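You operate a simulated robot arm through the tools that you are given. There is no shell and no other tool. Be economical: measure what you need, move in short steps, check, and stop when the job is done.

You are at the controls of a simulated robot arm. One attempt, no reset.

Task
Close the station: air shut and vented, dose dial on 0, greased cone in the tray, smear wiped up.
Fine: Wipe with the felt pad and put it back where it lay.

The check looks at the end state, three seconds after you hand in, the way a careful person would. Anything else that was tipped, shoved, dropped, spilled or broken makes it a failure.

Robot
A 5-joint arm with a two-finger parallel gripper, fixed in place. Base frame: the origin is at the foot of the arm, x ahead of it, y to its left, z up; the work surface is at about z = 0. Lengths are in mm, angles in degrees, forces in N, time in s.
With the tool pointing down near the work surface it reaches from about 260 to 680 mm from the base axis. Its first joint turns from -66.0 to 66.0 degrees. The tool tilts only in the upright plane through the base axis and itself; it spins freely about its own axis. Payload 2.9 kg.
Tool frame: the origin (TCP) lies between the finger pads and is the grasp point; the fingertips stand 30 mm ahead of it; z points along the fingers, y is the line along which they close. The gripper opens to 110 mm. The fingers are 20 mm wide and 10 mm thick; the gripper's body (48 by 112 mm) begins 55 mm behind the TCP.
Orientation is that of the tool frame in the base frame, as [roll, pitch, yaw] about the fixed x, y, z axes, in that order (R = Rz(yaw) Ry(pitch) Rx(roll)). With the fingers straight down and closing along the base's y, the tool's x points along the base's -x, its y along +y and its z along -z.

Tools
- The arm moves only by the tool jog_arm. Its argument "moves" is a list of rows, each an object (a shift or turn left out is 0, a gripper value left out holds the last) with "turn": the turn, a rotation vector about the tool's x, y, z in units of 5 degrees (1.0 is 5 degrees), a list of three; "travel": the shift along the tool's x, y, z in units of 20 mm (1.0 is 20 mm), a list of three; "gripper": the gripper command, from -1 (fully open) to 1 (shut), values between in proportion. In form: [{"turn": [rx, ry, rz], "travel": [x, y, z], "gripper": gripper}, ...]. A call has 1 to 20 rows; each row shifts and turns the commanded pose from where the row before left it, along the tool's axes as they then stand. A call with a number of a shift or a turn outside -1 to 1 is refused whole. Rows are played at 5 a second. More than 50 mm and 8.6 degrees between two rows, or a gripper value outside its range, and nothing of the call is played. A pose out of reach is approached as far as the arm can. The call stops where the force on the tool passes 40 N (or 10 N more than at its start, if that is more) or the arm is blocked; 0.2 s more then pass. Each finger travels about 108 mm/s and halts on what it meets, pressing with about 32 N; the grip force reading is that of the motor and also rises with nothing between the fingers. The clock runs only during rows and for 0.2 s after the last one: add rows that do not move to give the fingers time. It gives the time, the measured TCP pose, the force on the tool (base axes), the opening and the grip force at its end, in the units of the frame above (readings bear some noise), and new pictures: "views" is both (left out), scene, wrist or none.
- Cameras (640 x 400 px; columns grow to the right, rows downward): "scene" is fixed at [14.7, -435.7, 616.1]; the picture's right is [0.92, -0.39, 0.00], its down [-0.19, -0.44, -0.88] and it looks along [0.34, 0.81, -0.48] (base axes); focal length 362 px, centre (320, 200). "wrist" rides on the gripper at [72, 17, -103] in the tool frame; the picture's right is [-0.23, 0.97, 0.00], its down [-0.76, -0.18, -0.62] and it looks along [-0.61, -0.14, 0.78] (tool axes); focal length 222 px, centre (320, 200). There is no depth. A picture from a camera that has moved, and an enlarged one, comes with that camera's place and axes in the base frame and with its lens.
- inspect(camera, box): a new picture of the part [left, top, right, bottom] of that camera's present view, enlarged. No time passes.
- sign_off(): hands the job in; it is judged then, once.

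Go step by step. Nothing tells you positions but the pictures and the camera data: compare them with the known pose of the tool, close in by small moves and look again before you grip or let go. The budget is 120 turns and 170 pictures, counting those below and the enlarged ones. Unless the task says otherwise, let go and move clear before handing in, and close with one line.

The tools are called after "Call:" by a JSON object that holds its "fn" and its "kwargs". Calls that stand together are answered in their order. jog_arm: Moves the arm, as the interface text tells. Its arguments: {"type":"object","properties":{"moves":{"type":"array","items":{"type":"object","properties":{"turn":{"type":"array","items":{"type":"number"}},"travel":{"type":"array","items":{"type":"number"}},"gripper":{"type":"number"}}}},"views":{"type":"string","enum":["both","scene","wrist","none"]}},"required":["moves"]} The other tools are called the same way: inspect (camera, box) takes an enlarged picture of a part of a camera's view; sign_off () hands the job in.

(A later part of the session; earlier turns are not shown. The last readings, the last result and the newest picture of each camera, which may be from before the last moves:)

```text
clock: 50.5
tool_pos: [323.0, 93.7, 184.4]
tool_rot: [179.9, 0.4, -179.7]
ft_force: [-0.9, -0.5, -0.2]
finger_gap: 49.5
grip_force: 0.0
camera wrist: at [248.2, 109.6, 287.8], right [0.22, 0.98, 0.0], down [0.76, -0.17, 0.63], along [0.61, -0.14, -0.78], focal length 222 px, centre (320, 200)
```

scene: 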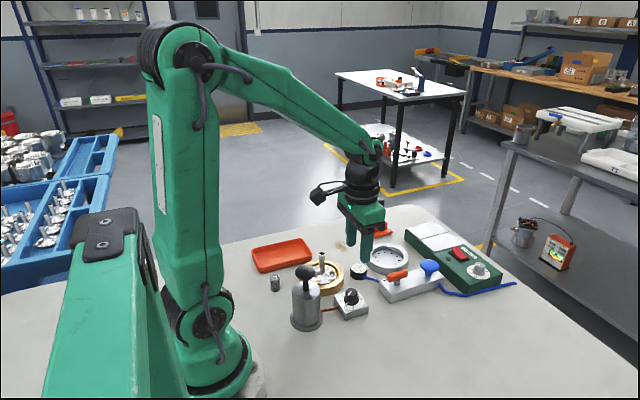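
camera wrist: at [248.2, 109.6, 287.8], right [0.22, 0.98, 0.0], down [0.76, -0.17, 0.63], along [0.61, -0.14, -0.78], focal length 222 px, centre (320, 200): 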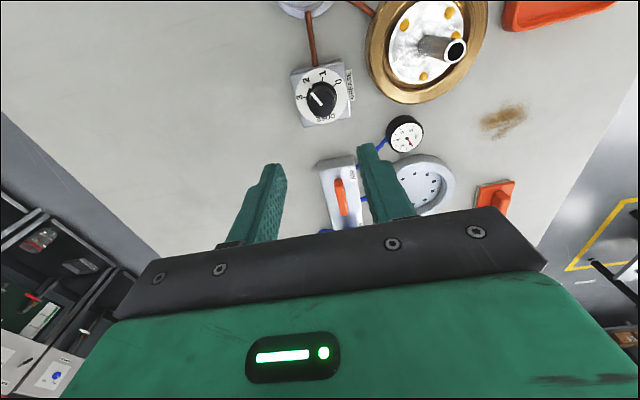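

Air is shut and vented: the gauge holds at 0 with the knob released. Now I'll read the dose dial.

Call:
{"fn": "inspect", "kwargs": {"camera": "wrist", "box": [272, 55, 368, 135]}}

Call:
{"fn": "inspect", "kwargs": {"camera": "scene", "box": [325, 275, 385, 325]}}

```text
5.00 times, centred on (320, 95) of wrist
camera zoom: at [248.2, 109.6, 287.8], right [0.22, 0.98, 0.0], down [0.76, -0.17, 0.63], along [0.61, -0.14, -0.78], focal length 1111 px, centre (320, 725)
```

zoom: 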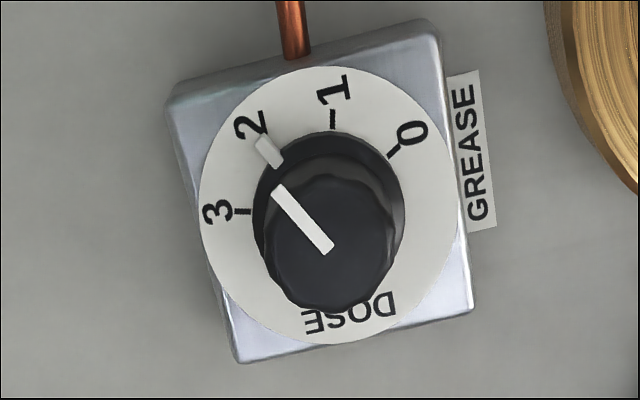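

```text
8.00 times, centred on (355, 300) of scene
camera zoom: at [14.7, -435.7, 616.1], right [0.92, -0.39, 0.0], down [-0.19, -0.44, -0.88], along [0.34, 0.81, -0.48], focal length 2899 px, centre (40, -600)
```

zoom: 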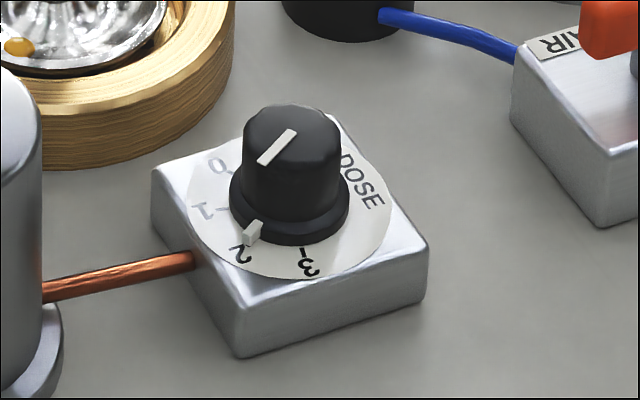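

The dial points to 2, and 0 lies about 100° clockwise (seen from above). The knob is at about (311,97) with its top near z 54. I'll centre, pre-spin 45° to stay clear of the pump and leave wrist range, then descend partway.

Call:
{"fn": "jog_arm", "kwargs": {"moves": [{"travel": [0.6, 0.165, 0]}, {"turn": [0, 0, 1]}, {"turn": [0, 0, 1]}, {"turn": [0, 0, 1]}, {"turn": [0, 0, 1]}, {"turn": [0, 0, 1]}, {"turn": [0, 0, 1]}, {"turn": [0, 0, 1]}, {"turn": [0, 0, 1]}, {"turn": [0, 0, 1]}, {"travel": [0, 0, 1]}, {"travel": [0, 0, 1]}, {"travel": [0, 0, 1]}, {"travel": [0, 0, 0.7]}, {}, {}]}}

Call:
{"fn": "inspect", "kwargs": {"camera": "scene", "box": [285, 235, 405, 325]}}

```text
clock: 54.0
tool_pos: [309.9, 94.8, 107.3]
tool_rot: [179.6, 0.3, 135.3]
ft_force: [0.1, -0.1, -0.8]
finger_gap: 49.8
grip_force: 0.0
camera wrist: at [268.9, 157.7, 211.0], right [0.85, 0.53, 0.01], down [0.41, -0.66, 0.62], along [0.34, -0.53, -0.78], focal length 222 px, centre (320, 200)
```

scene: 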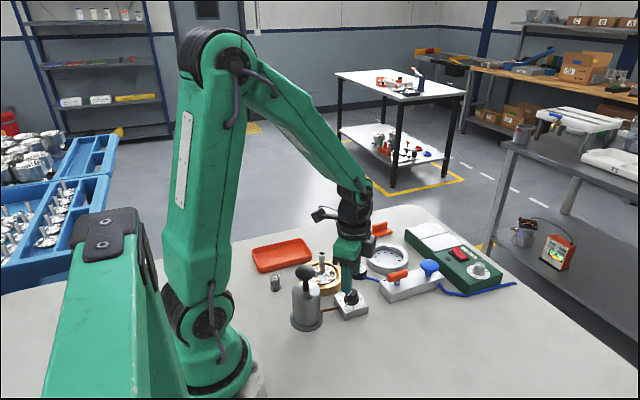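
wrist: 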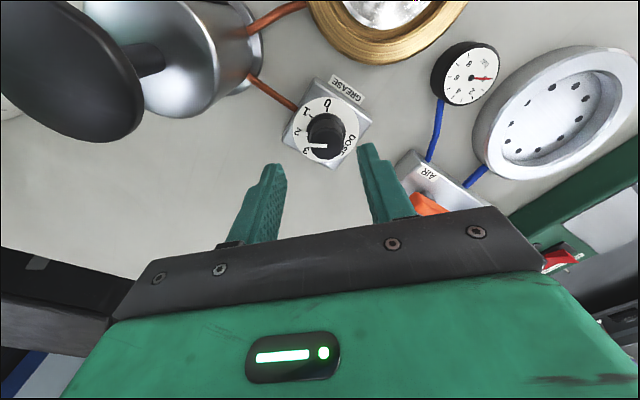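

```text
4.44 times, centred on (345, 280) of scene
camera zoom: at [14.7, -435.7, 616.1], right [0.92, -0.39, 0.0], down [-0.19, -0.44, -0.88], along [0.34, 0.81, -0.48], focal length 1610 px, centre (209, -156)
```

zoom: 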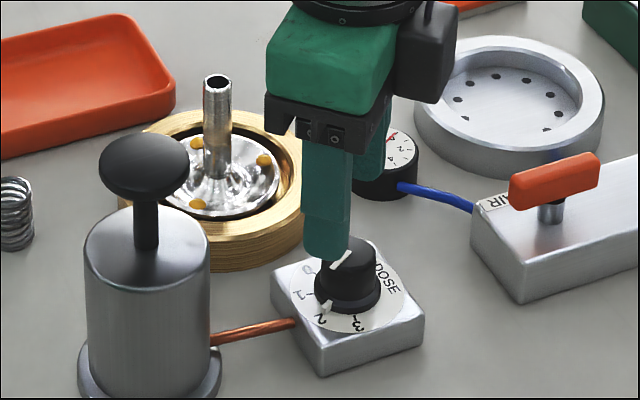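

Call:
{"fn": "inspect", "kwargs": {"camera": "wrist", "box": [272, 70, 392, 170]}}

```text
4.00 times, centred on (332, 120) of wrist
camera zoom: at [268.9, 157.7, 211.0], right [0.85, 0.53, 0.01], down [0.41, -0.66, 0.62], along [0.34, -0.53, -0.78], focal length 888 px, centre (272, 520)
```

zoom: 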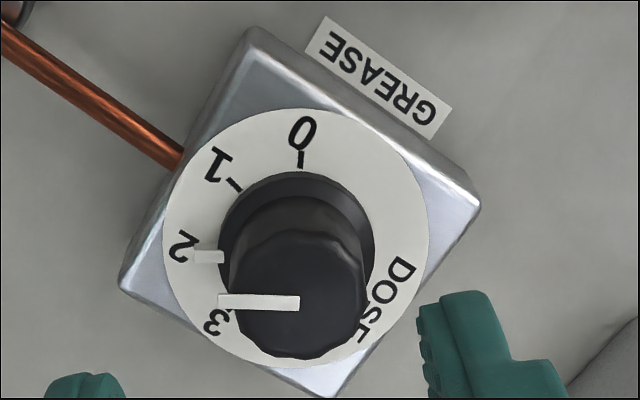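

The knob centre is about (312,98.5). A small correction, then down to grip height.

Call:
{"fn": "jog_arm", "kwargs": {"moves": [{"travel": [0.04, 0.17, 0]}, {"travel": [0, 0, 0.9]}, {"travel": [0, 0, 0.9]}, {}]}}

Call:
{"fn": "inspect", "kwargs": {"camera": "scene", "box": [325, 265, 385, 325]}}

Call:
{"fn": "inspect", "kwargs": {"camera": "wrist", "box": [220, 90, 420, 240]}}

```text
clock: 55.0
tool_pos: [314.0, 98.7, 69.1]
tool_rot: [179.5, 0.2, 135.4]
ft_force: [-0.7, 1.1, -0.5]
finger_gap: 49.6
grip_force: 0.1
camera wrist: at [273.1, 160.9, 174.1], right [0.85, 0.53, 0.01], down [0.41, -0.66, 0.62], along [0.34, -0.53, -0.78], focal length 222 px, centre (320, 200)
```

scene: 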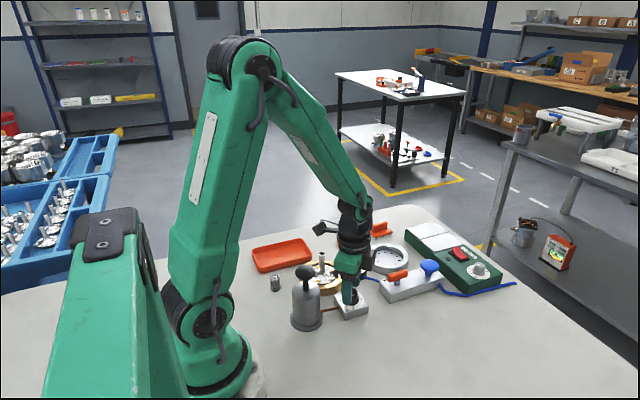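
wrist: 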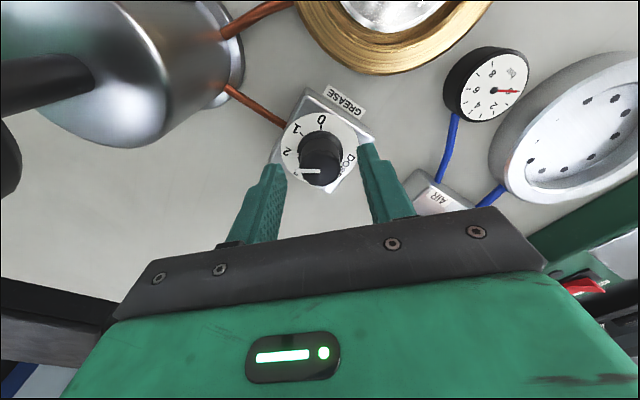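

```text
6.67 times, centred on (355, 295) of scene
camera zoom: at [14.7, -435.7, 616.1], right [0.92, -0.39, 0.0], down [-0.19, -0.44, -0.88], along [0.34, 0.81, -0.48], focal length 2416 px, centre (87, -433)
```

zoom: 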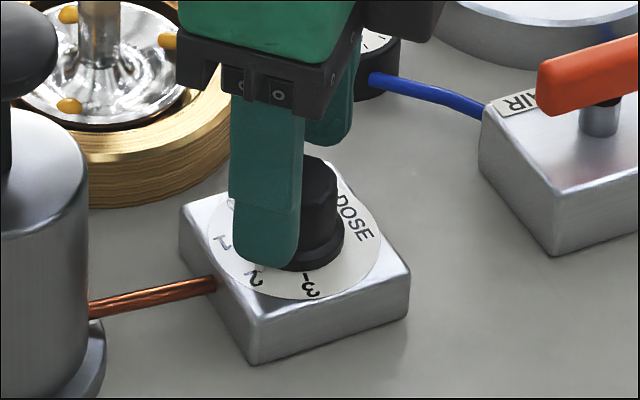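

```text
2.67 times, centred on (320, 165) of wrist
camera zoom: at [273.1, 160.9, 174.1], right [0.85, 0.53, 0.01], down [0.41, -0.66, 0.62], along [0.34, -0.53, -0.78], focal length 592 px, centre (320, 293)
```

zoom: 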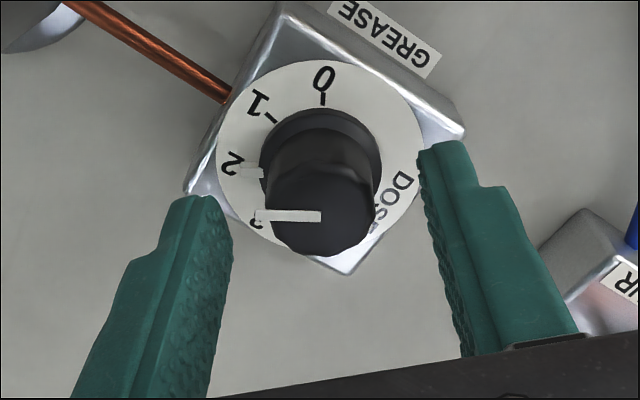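

The knob sits centred between the fingers. I'll close and begin turning clockwise.

Call:
{"fn": "jog_arm", "kwargs": {"moves": [{"gripper": 1}, {}, {}, {"turn": [0, 0, 0.7]}, {"turn": [0, 0, 0.7]}, {"turn": [0, 0, 0.7]}, {"turn": [0, 0, 0.7]}, {}], "views": "wrist"}}

Call:
{"fn": "inspect", "kwargs": {"camera": "wrist", "box": [240, 90, 400, 210]}}

```text
clock: 56.5
tool_pos: [314.2, 99.5, 69.6]
tool_rot: [179.4, 0.2, 123.4]
ft_force: [0.9, 1.2, -4.4]
finger_gap: 29.4
grip_force: 45.1
stopped in row 7: the force on the tool passed its limit (the readings are from after the stop); the commanded pose is now the measured one
camera wrist: at [286.9, 167.8, 174.3], right [0.94, 0.35, 0.01], down [0.26, -0.74, 0.62], along [0.22, -0.58, -0.78], focal length 222 px, centre (320, 200)
```

wrist: 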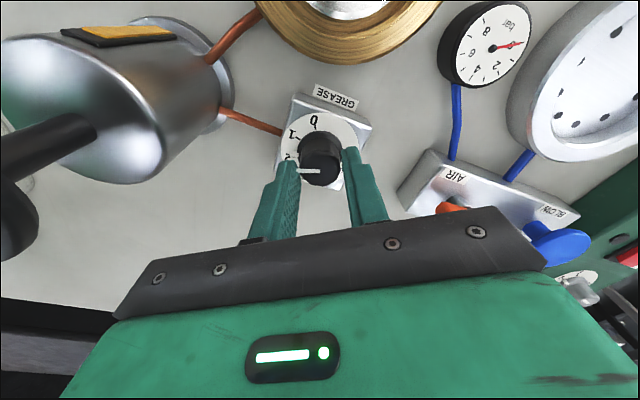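

```text
3.33 times, centred on (320, 150) of wrist
camera zoom: at [286.9, 167.8, 174.3], right [0.94, 0.35, 0.01], down [0.26, -0.74, 0.62], along [0.22, -0.58, -0.78], focal length 740 px, centre (320, 367)
```

zoom: 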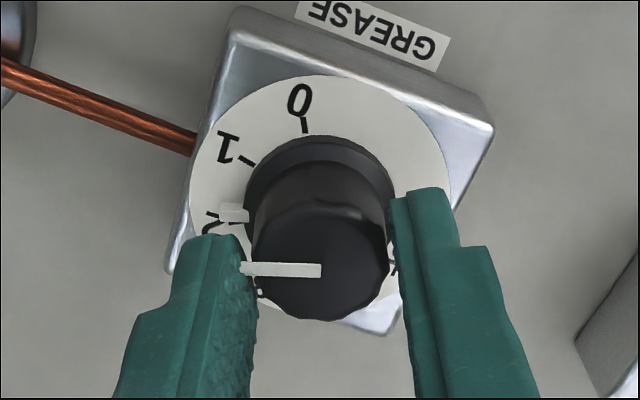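

The knob turns with the gripper and the pointer has moved off 2. Continuing.

Call:
{"fn": "jog_arm", "kwargs": {"moves": [{"turn": [0, 0, 0.7]}, {"turn": [0, 0, 0.7]}, {"turn": [0, 0, 0.7]}, {"turn": [0, 0, 0.7]}, {"turn": [0, 0, 0.7]}, {"turn": [0, 0, 0.7]}, {}], "views": "none"}}

Call:
{"fn": "jog_arm", "kwargs": {"moves": [{"turn": [0, 0, 0.7]}, {"turn": [0, 0, 0.7]}, {"turn": [0, 0, 0.7]}, {"turn": [0, 0, 0.7]}, {"turn": [0, 0, 0.7]}, {"turn": [0, 0, 0.7]}, {}], "views": "wrist"}}

Call:
{"fn": "inspect", "kwargs": {"camera": "wrist", "box": [240, 90, 400, 210]}}

```text
clock: 58.1
tool_pos: [314.1, 98.5, 69.6]
tool_rot: [179.3, 0.0, 102.3]
ft_force: [17.0, -29.1, -2.6]
finger_gap: 29.6
grip_force: 44.9
```

```text
clock: 59.7
tool_pos: [314.1, 98.9, 70.7]
tool_rot: [179.3, -0.3, 81.3]
ft_force: [23.5, -28.5, -1.3]
finger_gap: 29.3
grip_force: 45.0
camera wrist: at [340.7, 167.3, 175.1], right [0.93, -0.37, 0.01], down [-0.3, -0.73, 0.62], along [-0.22, -0.58, -0.79], focal length 222 px, centre (320, 200)
```

wrist: 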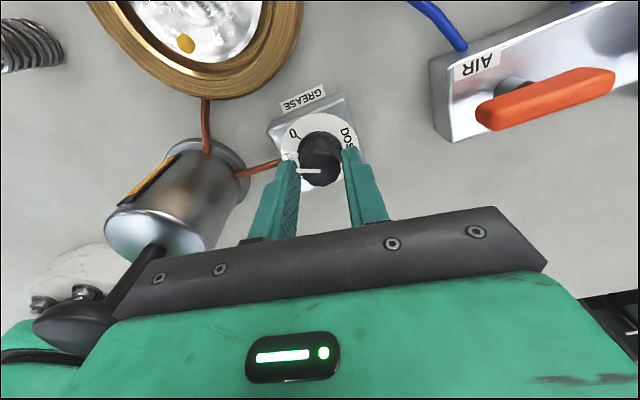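

```text
3.33 times, centred on (320, 150) of wrist
camera zoom: at [340.7, 167.3, 175.1], right [0.93, -0.37, 0.01], down [-0.3, -0.73, 0.62], along [-0.22, -0.58, -0.79], focal length 740 px, centre (320, 367)
```

zoom: 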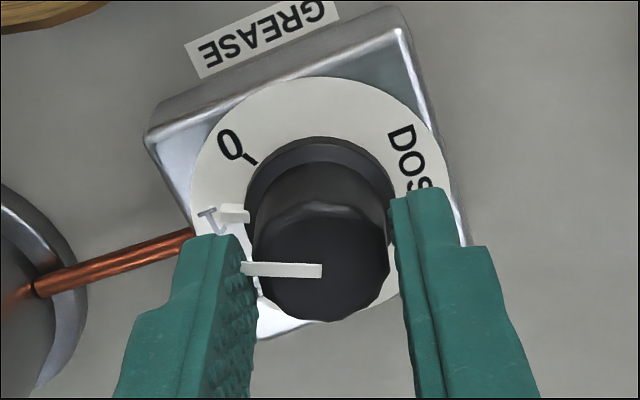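

Just at 1 now, about 45° to go.

Call:
{"fn": "jog_arm", "kwargs": {"moves": [{"turn": [0, 0, 0.7]}, {"turn": [0, 0, 0.7]}, {"turn": [0, 0, 0.7]}, {"turn": [0, 0, 0.7]}, {"turn": [0, 0, 0.7]}, {"turn": [0, 0, 0.7]}, {}], "views": "none"}}

Call:
{"fn": "jog_arm", "kwargs": {"moves": [{"turn": [0, 0, 0.7]}, {"turn": [0, 0, 0.7]}, {"turn": [0, 0, 0.7]}, {"turn": [0, 0, 0.7]}, {"turn": [0, 0, 0.7]}, {}], "views": "wrist"}}

Call:
{"fn": "inspect", "kwargs": {"camera": "wrist", "box": [240, 90, 400, 210]}}

```text
clock: 61.0
tool_pos: [314.9, 99.0, 70.9]
tool_rot: [179.3, -0.6, 62.4]
ft_force: [2.7, -0.8, -2.9]
finger_gap: 29.5
grip_force: 44.4
stopped in row 6: the force on the tool passed its limit (the readings are from after the stop); the commanded pose is now the measured one
```

```text
clock: 62.4
tool_pos: [316.5, 98.8, 69.4]
tool_rot: [179.6, -0.8, 44.8]
ft_force: [15.8, -20.5, -28.1]
finger_gap: 29.6
grip_force: 44.9
camera wrist: at [377.0, 137.1, 175.7], right [0.53, -0.85, 0.0], down [-0.67, -0.41, 0.61], along [-0.52, -0.32, -0.79], focal length 222 px, centre (320, 200)
```

wrist: 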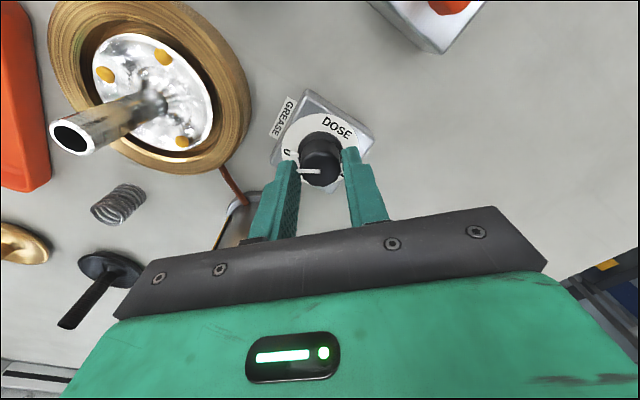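

```text
3.33 times, centred on (320, 150) of wrist
camera zoom: at [377.0, 137.1, 175.7], right [0.53, -0.85, 0.0], down [-0.67, -0.41, 0.61], along [-0.52, -0.32, -0.79], focal length 740 px, centre (320, 367)
```

zoom: 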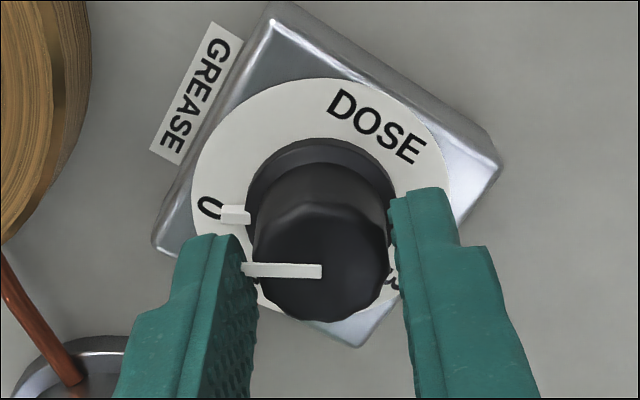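

The pointer looks close to 0. I'll release and rise to check.

Call:
{"fn": "jog_arm", "kwargs": {"moves": [{"gripper": 0.1}, {}, {}, {"travel": [0, 0, -1]}, {"travel": [0, 0, -1]}, {"travel": [0, 0, -1]}, {}], "views": "wrist"}}

Call:
{"fn": "inspect", "kwargs": {"camera": "wrist", "box": [260, 70, 380, 160]}}

Call:
{"fn": "inspect", "kwargs": {"camera": "scene", "box": [325, 275, 385, 325]}}

```text
clock: 64.0
tool_pos: [316.1, 97.4, 131.0]
tool_rot: [179.6, -0.8, 44.9]
ft_force: [0.2, 0.2, 0.0]
finger_gap: 49.4
grip_force: 0.1
camera wrist: at [376.6, 136.7, 235.5], right [0.53, -0.85, 0.0], down [-0.67, -0.41, 0.61], along [-0.52, -0.32, -0.79], focal length 222 px, centre (320, 200)
```

wrist: 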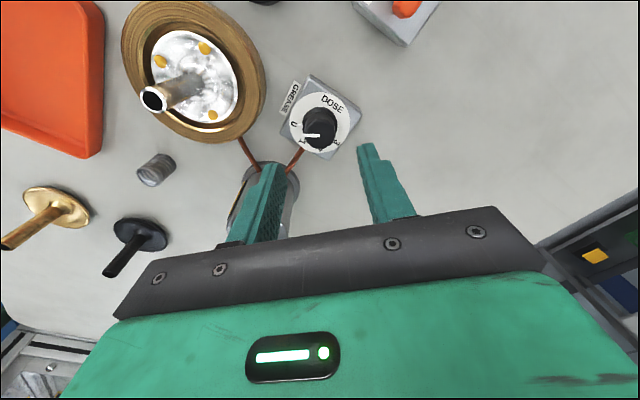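

```text
4.44 times, centred on (320, 115) of wrist
camera zoom: at [376.6, 136.7, 235.5], right [0.53, -0.85, 0.0], down [-0.67, -0.41, 0.61], along [-0.52, -0.32, -0.79], focal length 987 px, centre (320, 578)
```

zoom: 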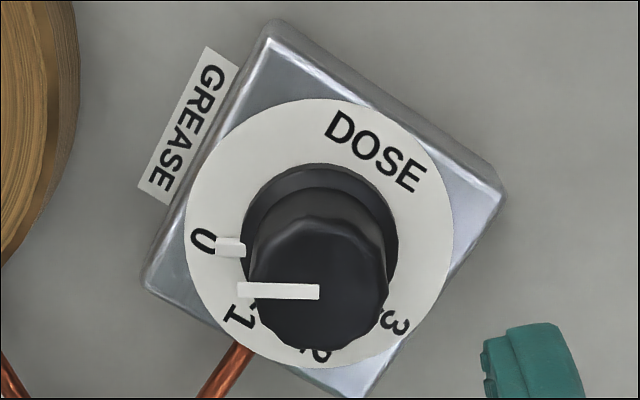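

```text
8.00 times, centred on (355, 300) of scene
camera zoom: at [14.7, -435.7, 616.1], right [0.92, -0.39, 0.0], down [-0.19, -0.44, -0.88], along [0.34, 0.81, -0.48], focal length 2899 px, centre (40, -600)
```

zoom: 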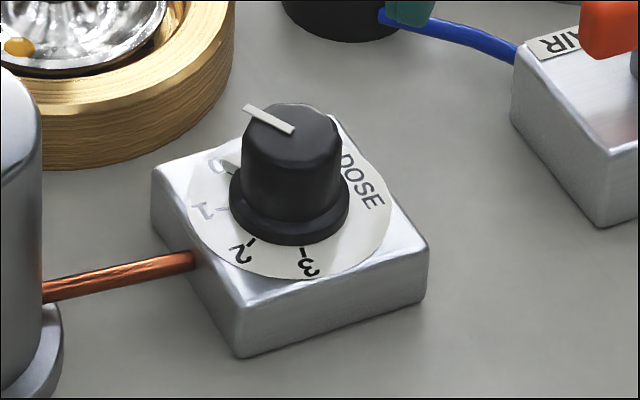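

The dial is on 0 (within a degree or two), and the gold and black parts near the base are other, ungreased cones. The greased cone is the silver one in the brass ring at about (287,204), stem top near z 92. I'll rise, spin back, and hover over it.

Call:
{"fn": "jog_arm", "kwargs": {"moves": [{"travel": [0, 0, -1]}, {"travel": [0, 0, -1]}, {"turn": [0, 0, -1]}, {"turn": [0, 0, -1]}, {"turn": [0, 0, -1]}, {"turn": [0, 0, -1]}, {"turn": [0, 0, -1]}, {"turn": [0, 0, -1]}, {"turn": [0, 0, -1]}, {"turn": [0, 0, -1]}, {"turn": [0, 0, -1]}, {"turn": [0, 0, -1]}, {"turn": [0, 0, -1]}, {"turn": [0, 0, -1]}, {"turn": [0, 0, -1]}, {"turn": [0, 0, -1]}, {"turn": [0, 0, -1]}, {"turn": [0, 0, -1]}, {"turn": [0, 0, -1]}, {"turn": [0, 0, -1]}], "views": "none"}}

Call:
{"fn": "jog_arm", "kwargs": {"moves": [{"travel": [0.8, 0.46, 0]}, {"travel": [0.8, 0.46, 0]}, {"travel": [0.8, 0.46, 0]}, {"travel": [0.8, 0.46, 0]}, {"travel": [0.8, 0.45, 0]}, {"travel": [0.8, 0.45, 0]}, {}, {}]}}

Call:
{"fn": "inspect", "kwargs": {"camera": "wrist", "box": [220, 30, 420, 190]}}

Call:
{"fn": "inspect", "kwargs": {"camera": "scene", "box": [245, 210, 365, 310]}}

```text
clock: 68.2
tool_pos: [312.9, 96.9, 170.9]
tool_rot: [179.2, 0.4, 135.0]
ft_force: [1.0, -0.1, 0.7]
finger_gap: 49.3
grip_force: 0.0
```

```text
clock: 70.0
tool_pos: [283.1, 206.5, 171.2]
tool_rot: [179.2, 0.1, 134.9]
ft_force: [0.0, -0.8, -0.3]
finger_gap: 49.5
grip_force: 0.1
camera wrist: at [242.1, 268.6, 274.8], right [0.85, 0.53, 0.01], down [0.4, -0.67, 0.62], along [0.34, -0.52, -0.78], focal length 222 px, centre (320, 200)
```

scene: 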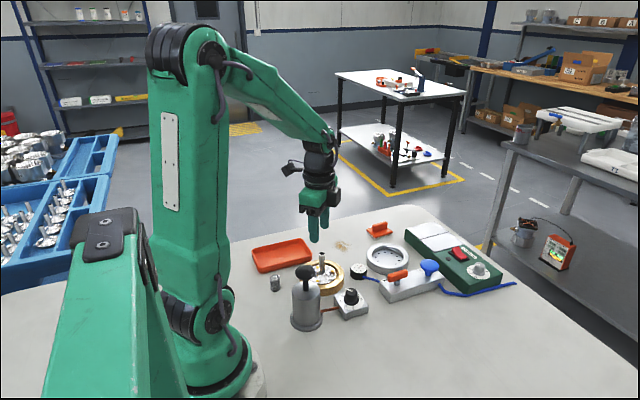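
wrist: 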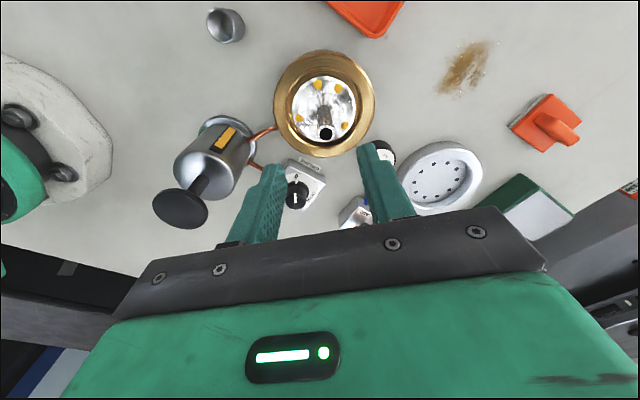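

```text
2.50 times, centred on (320, 110) of wrist
camera zoom: at [242.1, 268.6, 274.8], right [0.85, 0.53, 0.01], down [0.4, -0.67, 0.62], along [0.34, -0.52, -0.78], focal length 555 px, centre (320, 425)
```

zoom: 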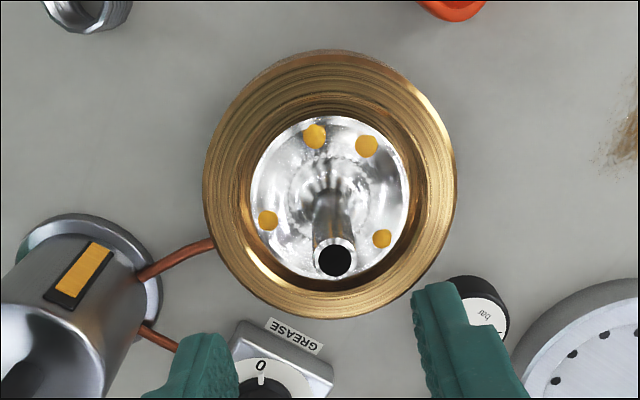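

```text
4.00 times, centred on (305, 260) of scene
camera zoom: at [14.7, -435.7, 616.1], right [0.92, -0.39, 0.0], down [-0.19, -0.44, -0.88], along [0.34, 0.81, -0.48], focal length 1449 px, centre (380, -40)
```

zoom: 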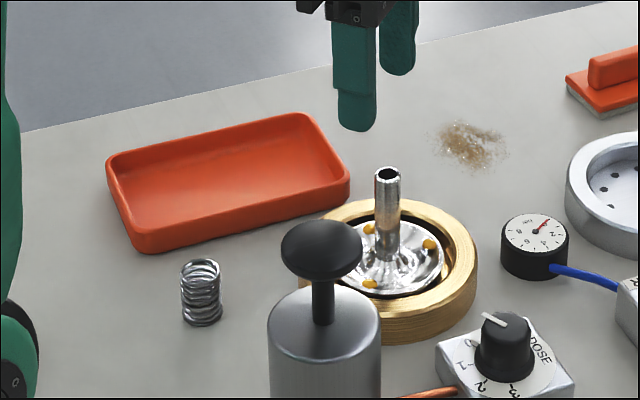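

The dial pointer is squarely on 0. The stem is at about (289,210), top near z 88. I'll centre and descend around the stem.

Call:
{"fn": "jog_arm", "kwargs": {"moves": [{"travel": [-0.07, 0.3, 0]}, {"travel": [0, 0, 0.9]}, {"travel": [0, 0, 0.9]}, {"travel": [0, 0, 0.9]}, {"travel": [0, 0, 0.9]}, {}, {}]}}

Call:
{"fn": "inspect", "kwargs": {"camera": "wrist", "box": [220, 90, 420, 240]}}

Call:
{"fn": "inspect", "kwargs": {"camera": "scene", "box": [285, 220, 365, 300]}}

```text
clock: 71.6
tool_pos: [291.2, 209.5, 98.6]
tool_rot: [179.2, 0.0, 134.9]
ft_force: [0.4, -0.8, 0.6]
finger_gap: 49.6
grip_force: 0.1
camera wrist: at [250.5, 270.5, 201.9], right [0.85, 0.53, 0.01], down [0.4, -0.67, 0.62], along [0.34, -0.52, -0.78], focal length 222 px, centre (320, 200)
```

scene: 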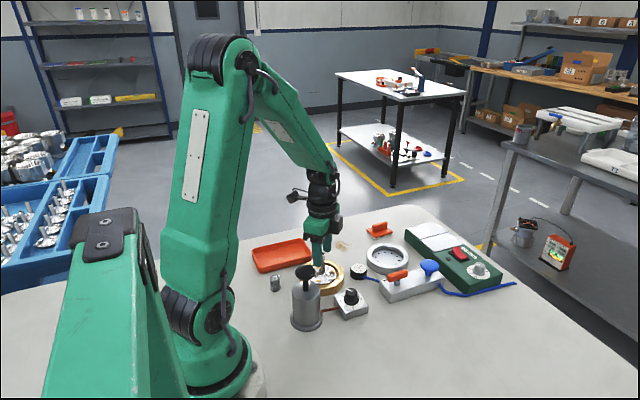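
wrist: 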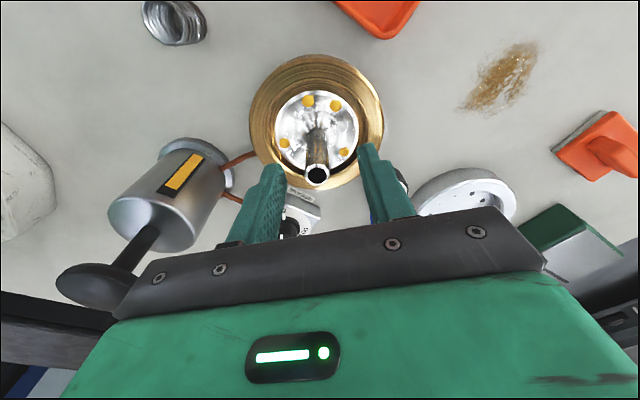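

```text
2.67 times, centred on (320, 165) of wrist
camera zoom: at [250.5, 270.5, 201.9], right [0.85, 0.53, 0.01], down [0.4, -0.67, 0.62], along [0.34, -0.52, -0.78], focal length 592 px, centre (320, 293)
```

zoom: 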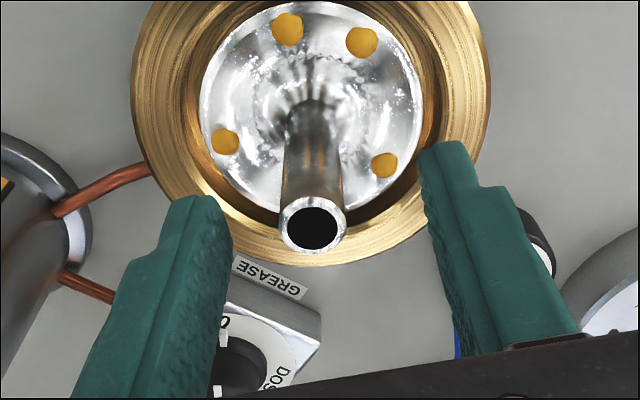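

```text
5.00 times, centred on (325, 260) of scene
camera zoom: at [14.7, -435.7, 616.1], right [0.92, -0.39, 0.0], down [-0.19, -0.44, -0.88], along [0.34, 0.81, -0.48], focal length 1812 px, centre (295, -100)
```

zoom: 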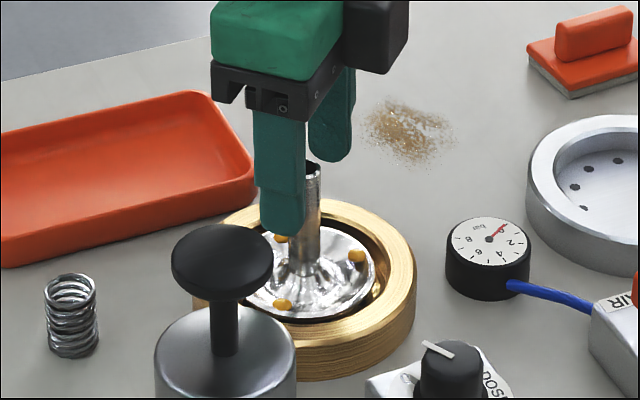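

The stem is well centred. I'll lower 18 mm, grip, and lift slightly.

Call:
{"fn": "jog_arm", "kwargs": {"moves": [{"travel": [0.12, -0.06, 0]}, {"travel": [0, 0, 0.9]}, {}, {"gripper": 1}, {}, {}, {"travel": [0, 0, -0.5]}, {"travel": [0, 0, -0.5]}, {"travel": [0, 0, -0.5]}, {}]}}

Call:
{"fn": "inspect", "kwargs": {"camera": "scene", "box": [285, 220, 365, 300]}}

```text
clock: 73.8
tool_pos: [288.8, 209.4, 110.4]
tool_rot: [179.2, 0.1, 134.9]
ft_force: [-0.2, 0.3, -2.0]
finger_gap: 15.0
grip_force: 31.8
camera wrist: at [247.8, 271.5, 214.5], right [0.85, 0.53, 0.01], down [0.4, -0.67, 0.62], along [0.34, -0.52, -0.78], focal length 222 px, centre (320, 200)
```

scene: 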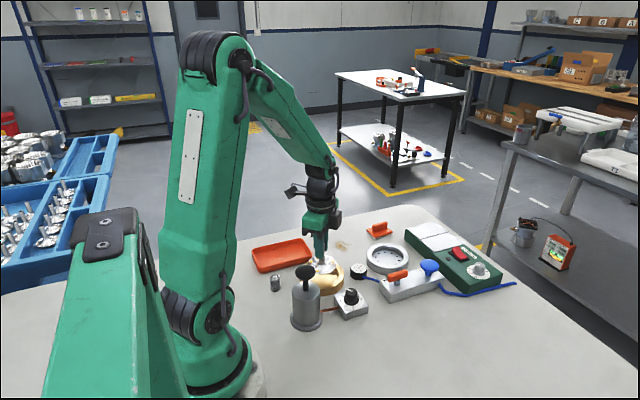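
wrist: 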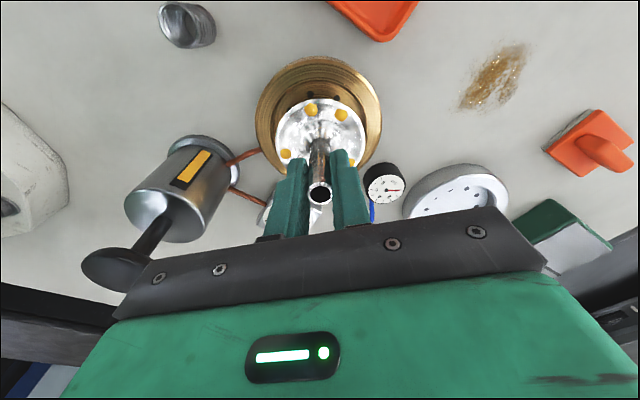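

```text
5.00 times, centred on (325, 260) of scene
camera zoom: at [14.7, -435.7, 616.1], right [0.92, -0.39, 0.0], down [-0.19, -0.44, -0.88], along [0.34, 0.81, -0.48], focal length 1812 px, centre (295, -100)
```

zoom: 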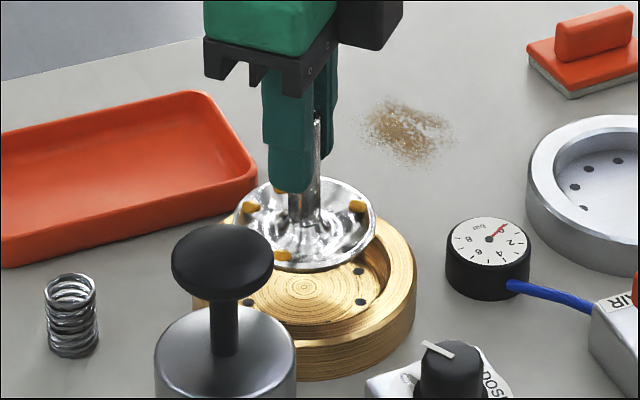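

The cone is held by its stem and out of the nest. I'll lift more and carry it toward the tray centre at about (225,332).

Call:
{"fn": "jog_arm", "kwargs": {"moves": [{"travel": [0, 0, -0.75]}, {"travel": [0, 0, -0.75]}, {"travel": [0.66, 0.207, 0]}, {"travel": [0.66, 0.207, 0]}, {"travel": [0.66, 0.207, 0]}, {"travel": [0.66, 0.207, 0]}, {"travel": [0.66, 0.207, 0]}, {"travel": [0.66, 0.207, 0]}, {"travel": [0.66, 0.207, 0]}, {"travel": [0.66, 0.207, 0]}, {"travel": [0.66, 0.207, 0]}, {"travel": [0.66, 0.207, 0]}, {}, {}]}}

Call:
{"fn": "inspect", "kwargs": {"camera": "scene", "box": [240, 190, 340, 290]}}

Call:
{"fn": "inspect", "kwargs": {"camera": "wrist", "box": [220, 20, 440, 220]}}

```text
clock: 76.8
tool_pos: [222.7, 332.5, 140.3]
tool_rot: [179.2, -0.1, 134.9]
ft_force: [0.3, 0.7, -1.2]
finger_gap: 15.1
grip_force: 32.3
camera wrist: at [182.1, 394.1, 244.0], right [0.85, 0.53, 0.01], down [0.41, -0.67, 0.62], along [0.33, -0.52, -0.79], focal length 222 px, centre (320, 200)
```

scene: 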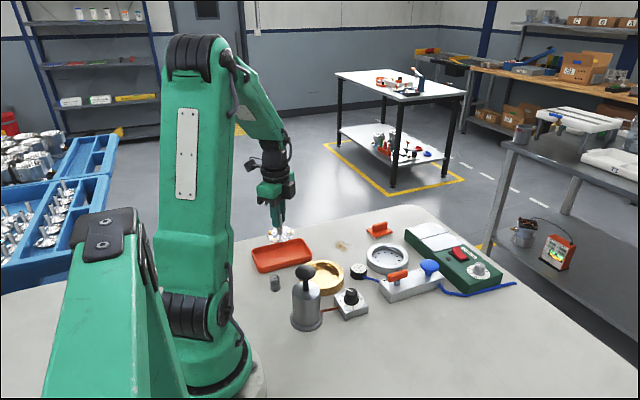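
wrist: 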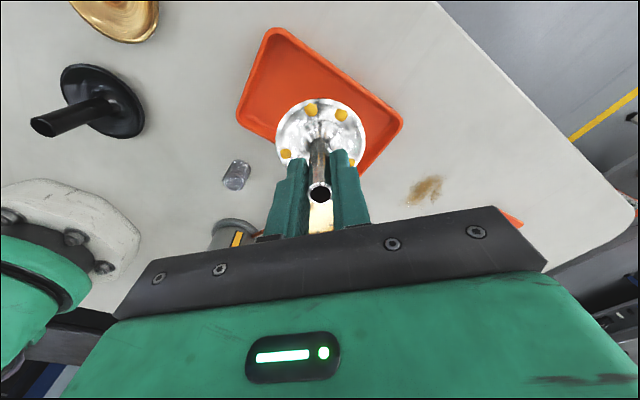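

```text
4.00 times, centred on (290, 240) of scene
camera zoom: at [14.7, -435.7, 616.1], right [0.92, -0.39, 0.0], down [-0.19, -0.44, -0.88], along [0.34, 0.81, -0.48], focal length 1449 px, centre (440, 40)
```

zoom: 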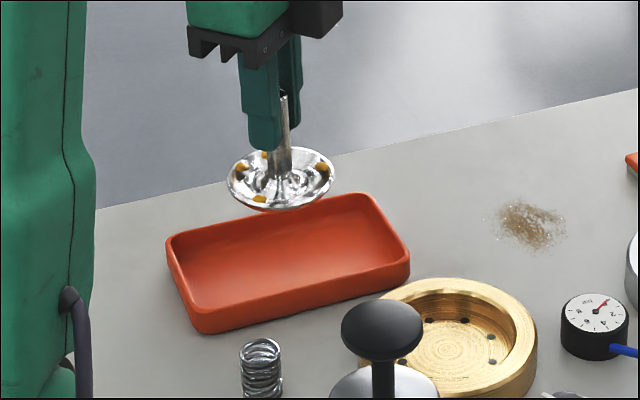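

```text
2.00 times, centred on (330, 120) of wrist
camera zoom: at [182.1, 394.1, 244.0], right [0.85, 0.53, 0.01], down [0.41, -0.67, 0.62], along [0.33, -0.52, -0.79], focal length 444 px, centre (300, 360)
```

zoom: 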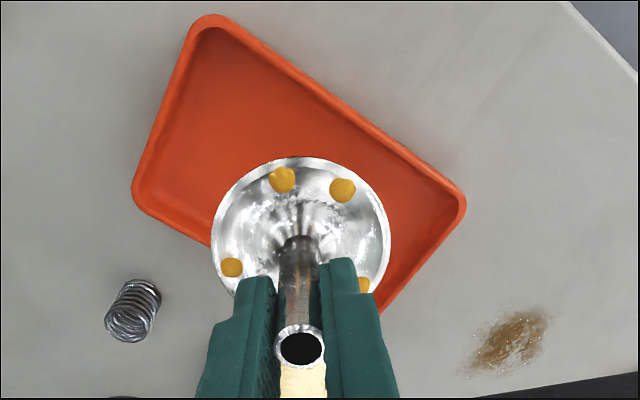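

The tray is centred at about (222,332), and the cone is right over it. I'll lower in steps.

Call:
{"fn": "jog_arm", "kwargs": {"moves": [{"travel": [0, 0, 0.9]}, {"travel": [0, 0, 0.9]}, {"travel": [0, 0, 0.9]}, {}]}}

Call:
{"fn": "inspect", "kwargs": {"camera": "scene", "box": [240, 210, 330, 280]}}

Call:
{"fn": "inspect", "kwargs": {"camera": "wrist", "box": [220, 20, 440, 220]}}

```text
clock: 77.8
tool_pos: [221.6, 330.7, 85.0]
tool_rot: [179.4, -0.1, 135.0]
ft_force: [0.6, 0.5, -0.6]
finger_gap: 15.1
grip_force: 32.3
camera wrist: at [181.3, 392.9, 189.7], right [0.85, 0.53, 0.01], down [0.41, -0.67, 0.62], along [0.33, -0.52, -0.79], focal length 222 px, centre (320, 200)
```

scene: 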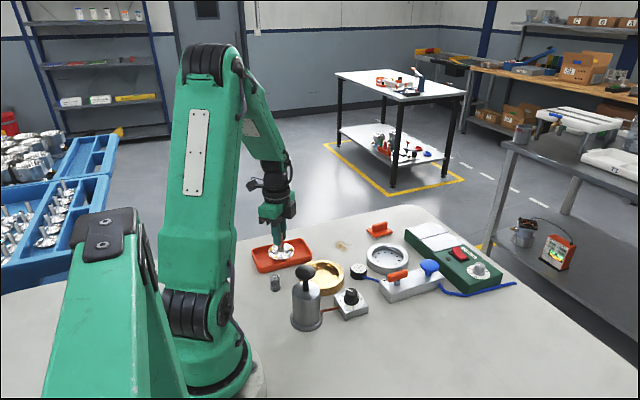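
wrist: 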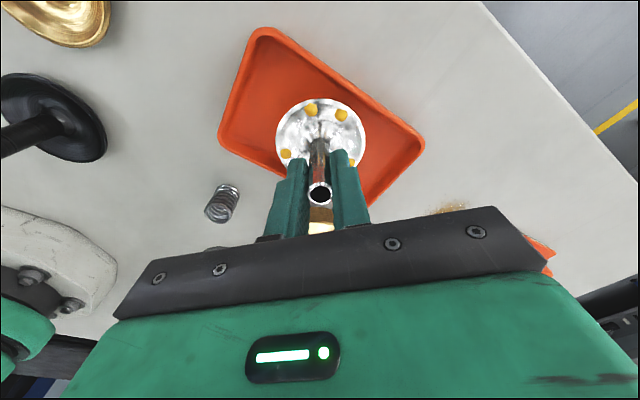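

```text
5.71 times, centred on (285, 245) of scene
camera zoom: at [14.7, -435.7, 616.1], right [0.92, -0.39, 0.0], down [-0.19, -0.44, -0.88], along [0.34, 0.81, -0.48], focal length 2071 px, centre (520, -57)
```

zoom: 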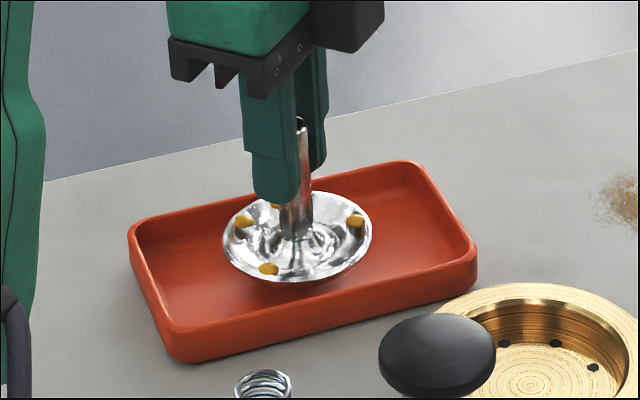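

```text
2.00 times, centred on (330, 120) of wrist
camera zoom: at [181.3, 392.9, 189.7], right [0.85, 0.53, 0.01], down [0.41, -0.67, 0.62], along [0.33, -0.52, -0.79], focal length 444 px, centre (300, 360)
```

zoom: 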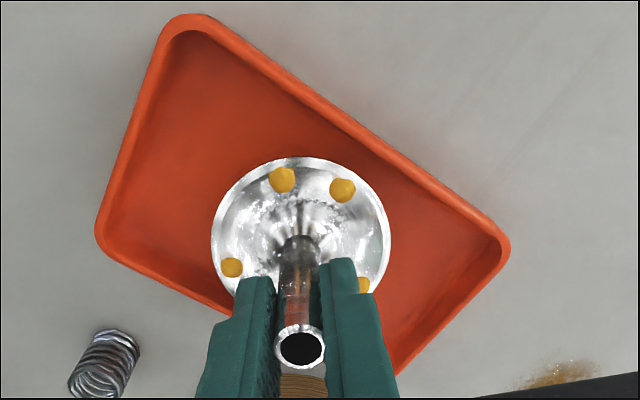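

It fits with margin. I'll lower gently to contact.

Call:
{"fn": "jog_arm", "kwargs": {"moves": [{"travel": [0, 0, 0.15]}, {"travel": [0, 0, 0.15]}, {"travel": [0, 0, 0.15]}, {"travel": [0, 0, 0.15]}, {}], "views": "none"}}

Call:
{"fn": "jog_arm", "kwargs": {"moves": [{"travel": [0, 0, 0.1]}, {"travel": [0, 0, 0.1]}, {}], "views": "none"}}

Call:
{"fn": "inspect", "kwargs": {"camera": "scene", "box": [240, 210, 330, 280]}}

```text
clock: 79.0
tool_pos: [224.9, 332.7, 76.0]
tool_rot: [179.4, -0.1, 135.0]
ft_force: [0.7, -4.8, 11.9]
finger_gap: 15.0
grip_force: 32.4
```

```text
clock: 79.8
tool_pos: [225.4, 332.9, 71.1]
tool_rot: [179.1, -0.2, 134.9]
ft_force: [-3.8, 0.2, 26.7]
finger_gap: 14.9
grip_force: 32.0
```

```text
5.71 times, centred on (285, 245) of scene
camera zoom: at [14.7, -435.8, 616.0], right [0.92, -0.39, 0.0], down [-0.19, -0.44, -0.88], along [0.34, 0.81, -0.48], focal length 2071 px, centre (520, -57)
```

zoom: 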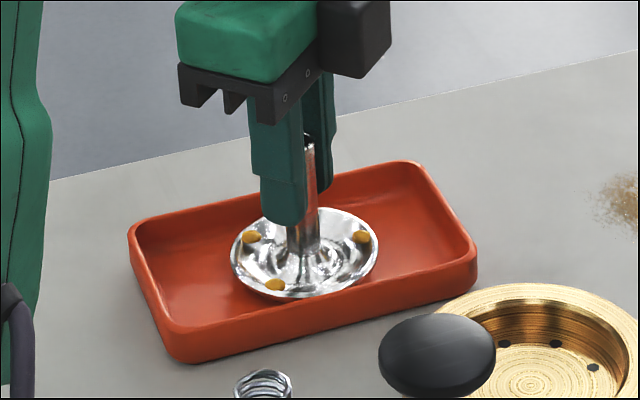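

The cone is resting on the tray floor (27 N contact). I'll ease up, open, and rise clear.

Call:
{"fn": "jog_arm", "kwargs": {"moves": [{"travel": [0, 0, -0.15]}, {"gripper": 0.2}, {}, {}, {"travel": [0, 0, -0.5]}, {"travel": [0, 0, -1]}, {"travel": [0, 0, -1]}, {"travel": [0, 0, -1]}, {"travel": [0, 0, -1]}, {"travel": [0, 0, -1]}, {}]}}

Call:
{"fn": "inspect", "kwargs": {"camera": "scene", "box": [240, 210, 330, 280]}}

```text
clock: 82.2
tool_pos: [222.3, 330.9, 185.7]
tool_rot: [179.3, -0.2, 135.0]
ft_force: [-0.5, 0.7, -0.1]
finger_gap: 43.8
grip_force: 0.1
camera wrist: at [182.2, 392.9, 289.2], right [0.85, 0.53, 0.01], down [0.41, -0.67, 0.62], along [0.33, -0.52, -0.79], focal length 222 px, centre (320, 200)
```

scene: 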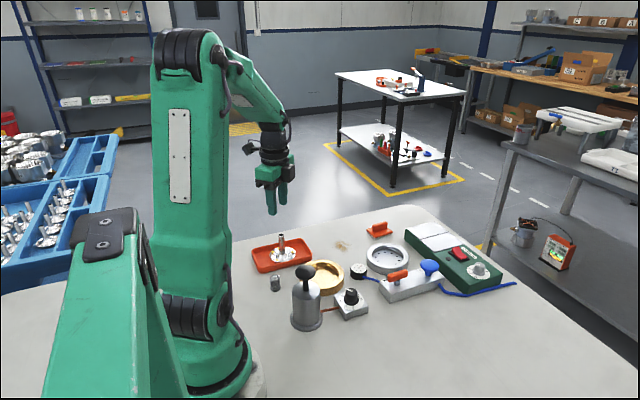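
wrist: 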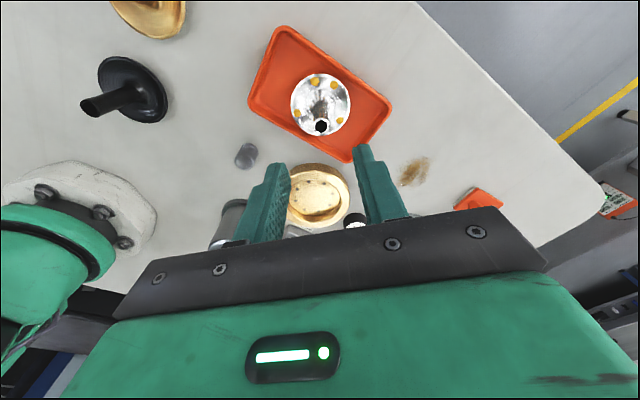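

```text
5.71 times, centred on (285, 245) of scene
camera zoom: at [14.7, -435.7, 616.1], right [0.92, -0.39, 0.0], down [-0.19, -0.44, -0.88], along [0.34, 0.81, -0.48], focal length 2071 px, centre (520, -57)
```

zoom: 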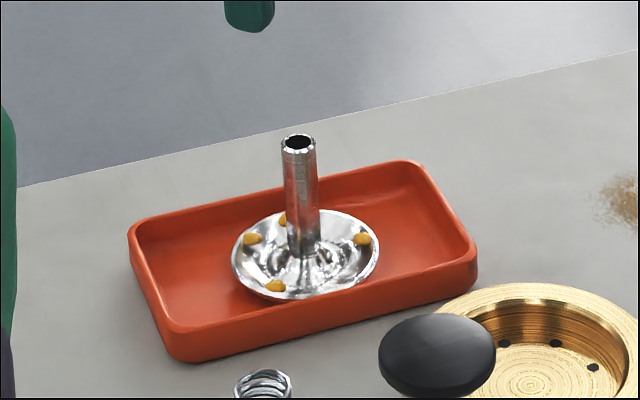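

The cone stands in the tray. Next I'll go to the felt pad near (525,328) and look at its orientation.

Call:
{"fn": "jog_arm", "kwargs": {"moves": [{"travel": [-0.98, 0.96, 0]}, {"travel": [-0.98, 0.96, 0]}, {"travel": [-0.98, 0.96, 0]}, {"travel": [-0.98, 0.96, 0]}, {"travel": [-0.98, 0.96, 0]}, {"travel": [-0.98, 0.96, 0]}, {"travel": [-0.98, 0.96, 0]}, {"travel": [-0.98, 0.96, 0]}, {"travel": [-0.98, 0.96, 0]}, {"travel": [-0.98, 0.96, 0]}, {"travel": [-0.98, 0.96, 0]}, {}, {}]}}

Call:
{"fn": "inspect", "kwargs": {"camera": "wrist", "box": [220, 20, 420, 180]}}

Call:
{"fn": "inspect", "kwargs": {"camera": "scene", "box": [325, 210, 405, 270]}}

```text
clock: 85.0
tool_pos: [523.8, 327.9, 186.1]
tool_rot: [179.3, 0.2, 134.9]
ft_force: [-0.2, 0.2, -0.1]
finger_gap: 44.0
grip_force: 0.0
camera wrist: at [482.7, 390.6, 290.0], right [0.85, 0.53, 0.02], down [0.4, -0.67, 0.62], along [0.34, -0.52, -0.78], focal length 222 px, centre (320, 200)
```

scene: 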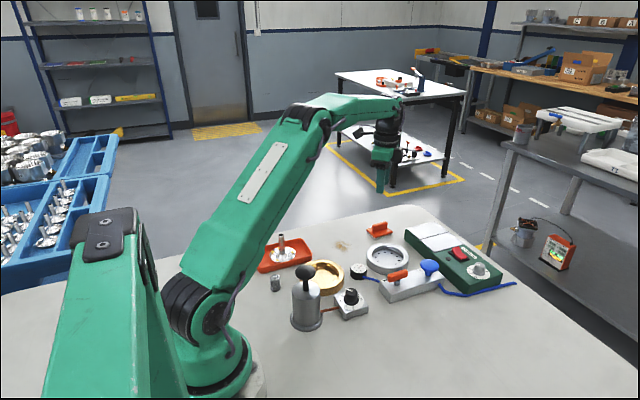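
wrist: 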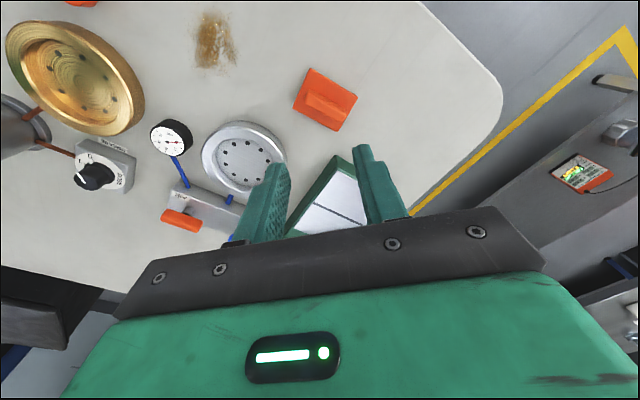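

```text
2.50 times, centred on (320, 100) of wrist
camera zoom: at [482.7, 390.6, 290.0], right [0.85, 0.53, 0.02], down [0.4, -0.67, 0.62], along [0.34, -0.52, -0.78], focal length 555 px, centre (320, 450)
```

zoom: 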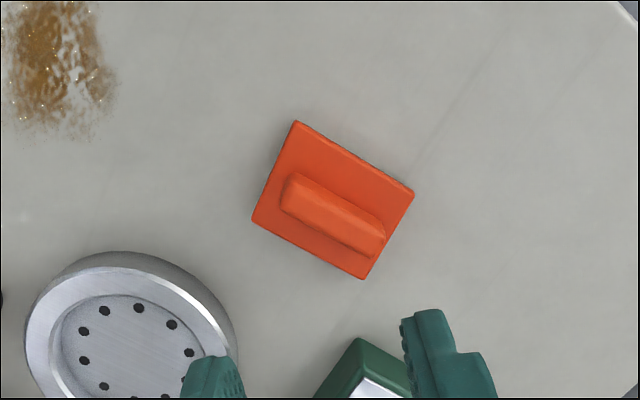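

```text
6.67 times, centred on (365, 240) of scene
camera zoom: at [14.7, -435.7, 616.1], right [0.92, -0.39, 0.0], down [-0.19, -0.44, -0.88], along [0.34, 0.81, -0.48], focal length 2416 px, centre (20, -67)
```

zoom: 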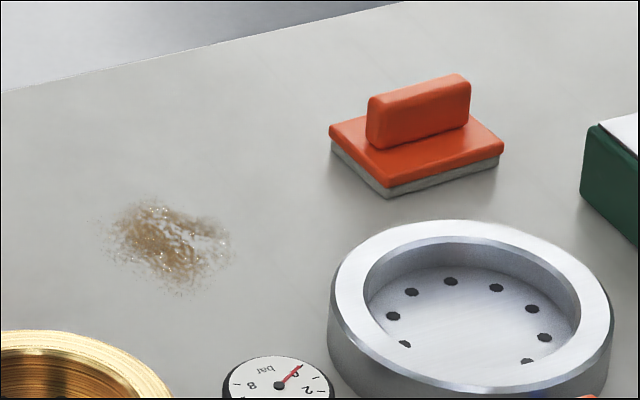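

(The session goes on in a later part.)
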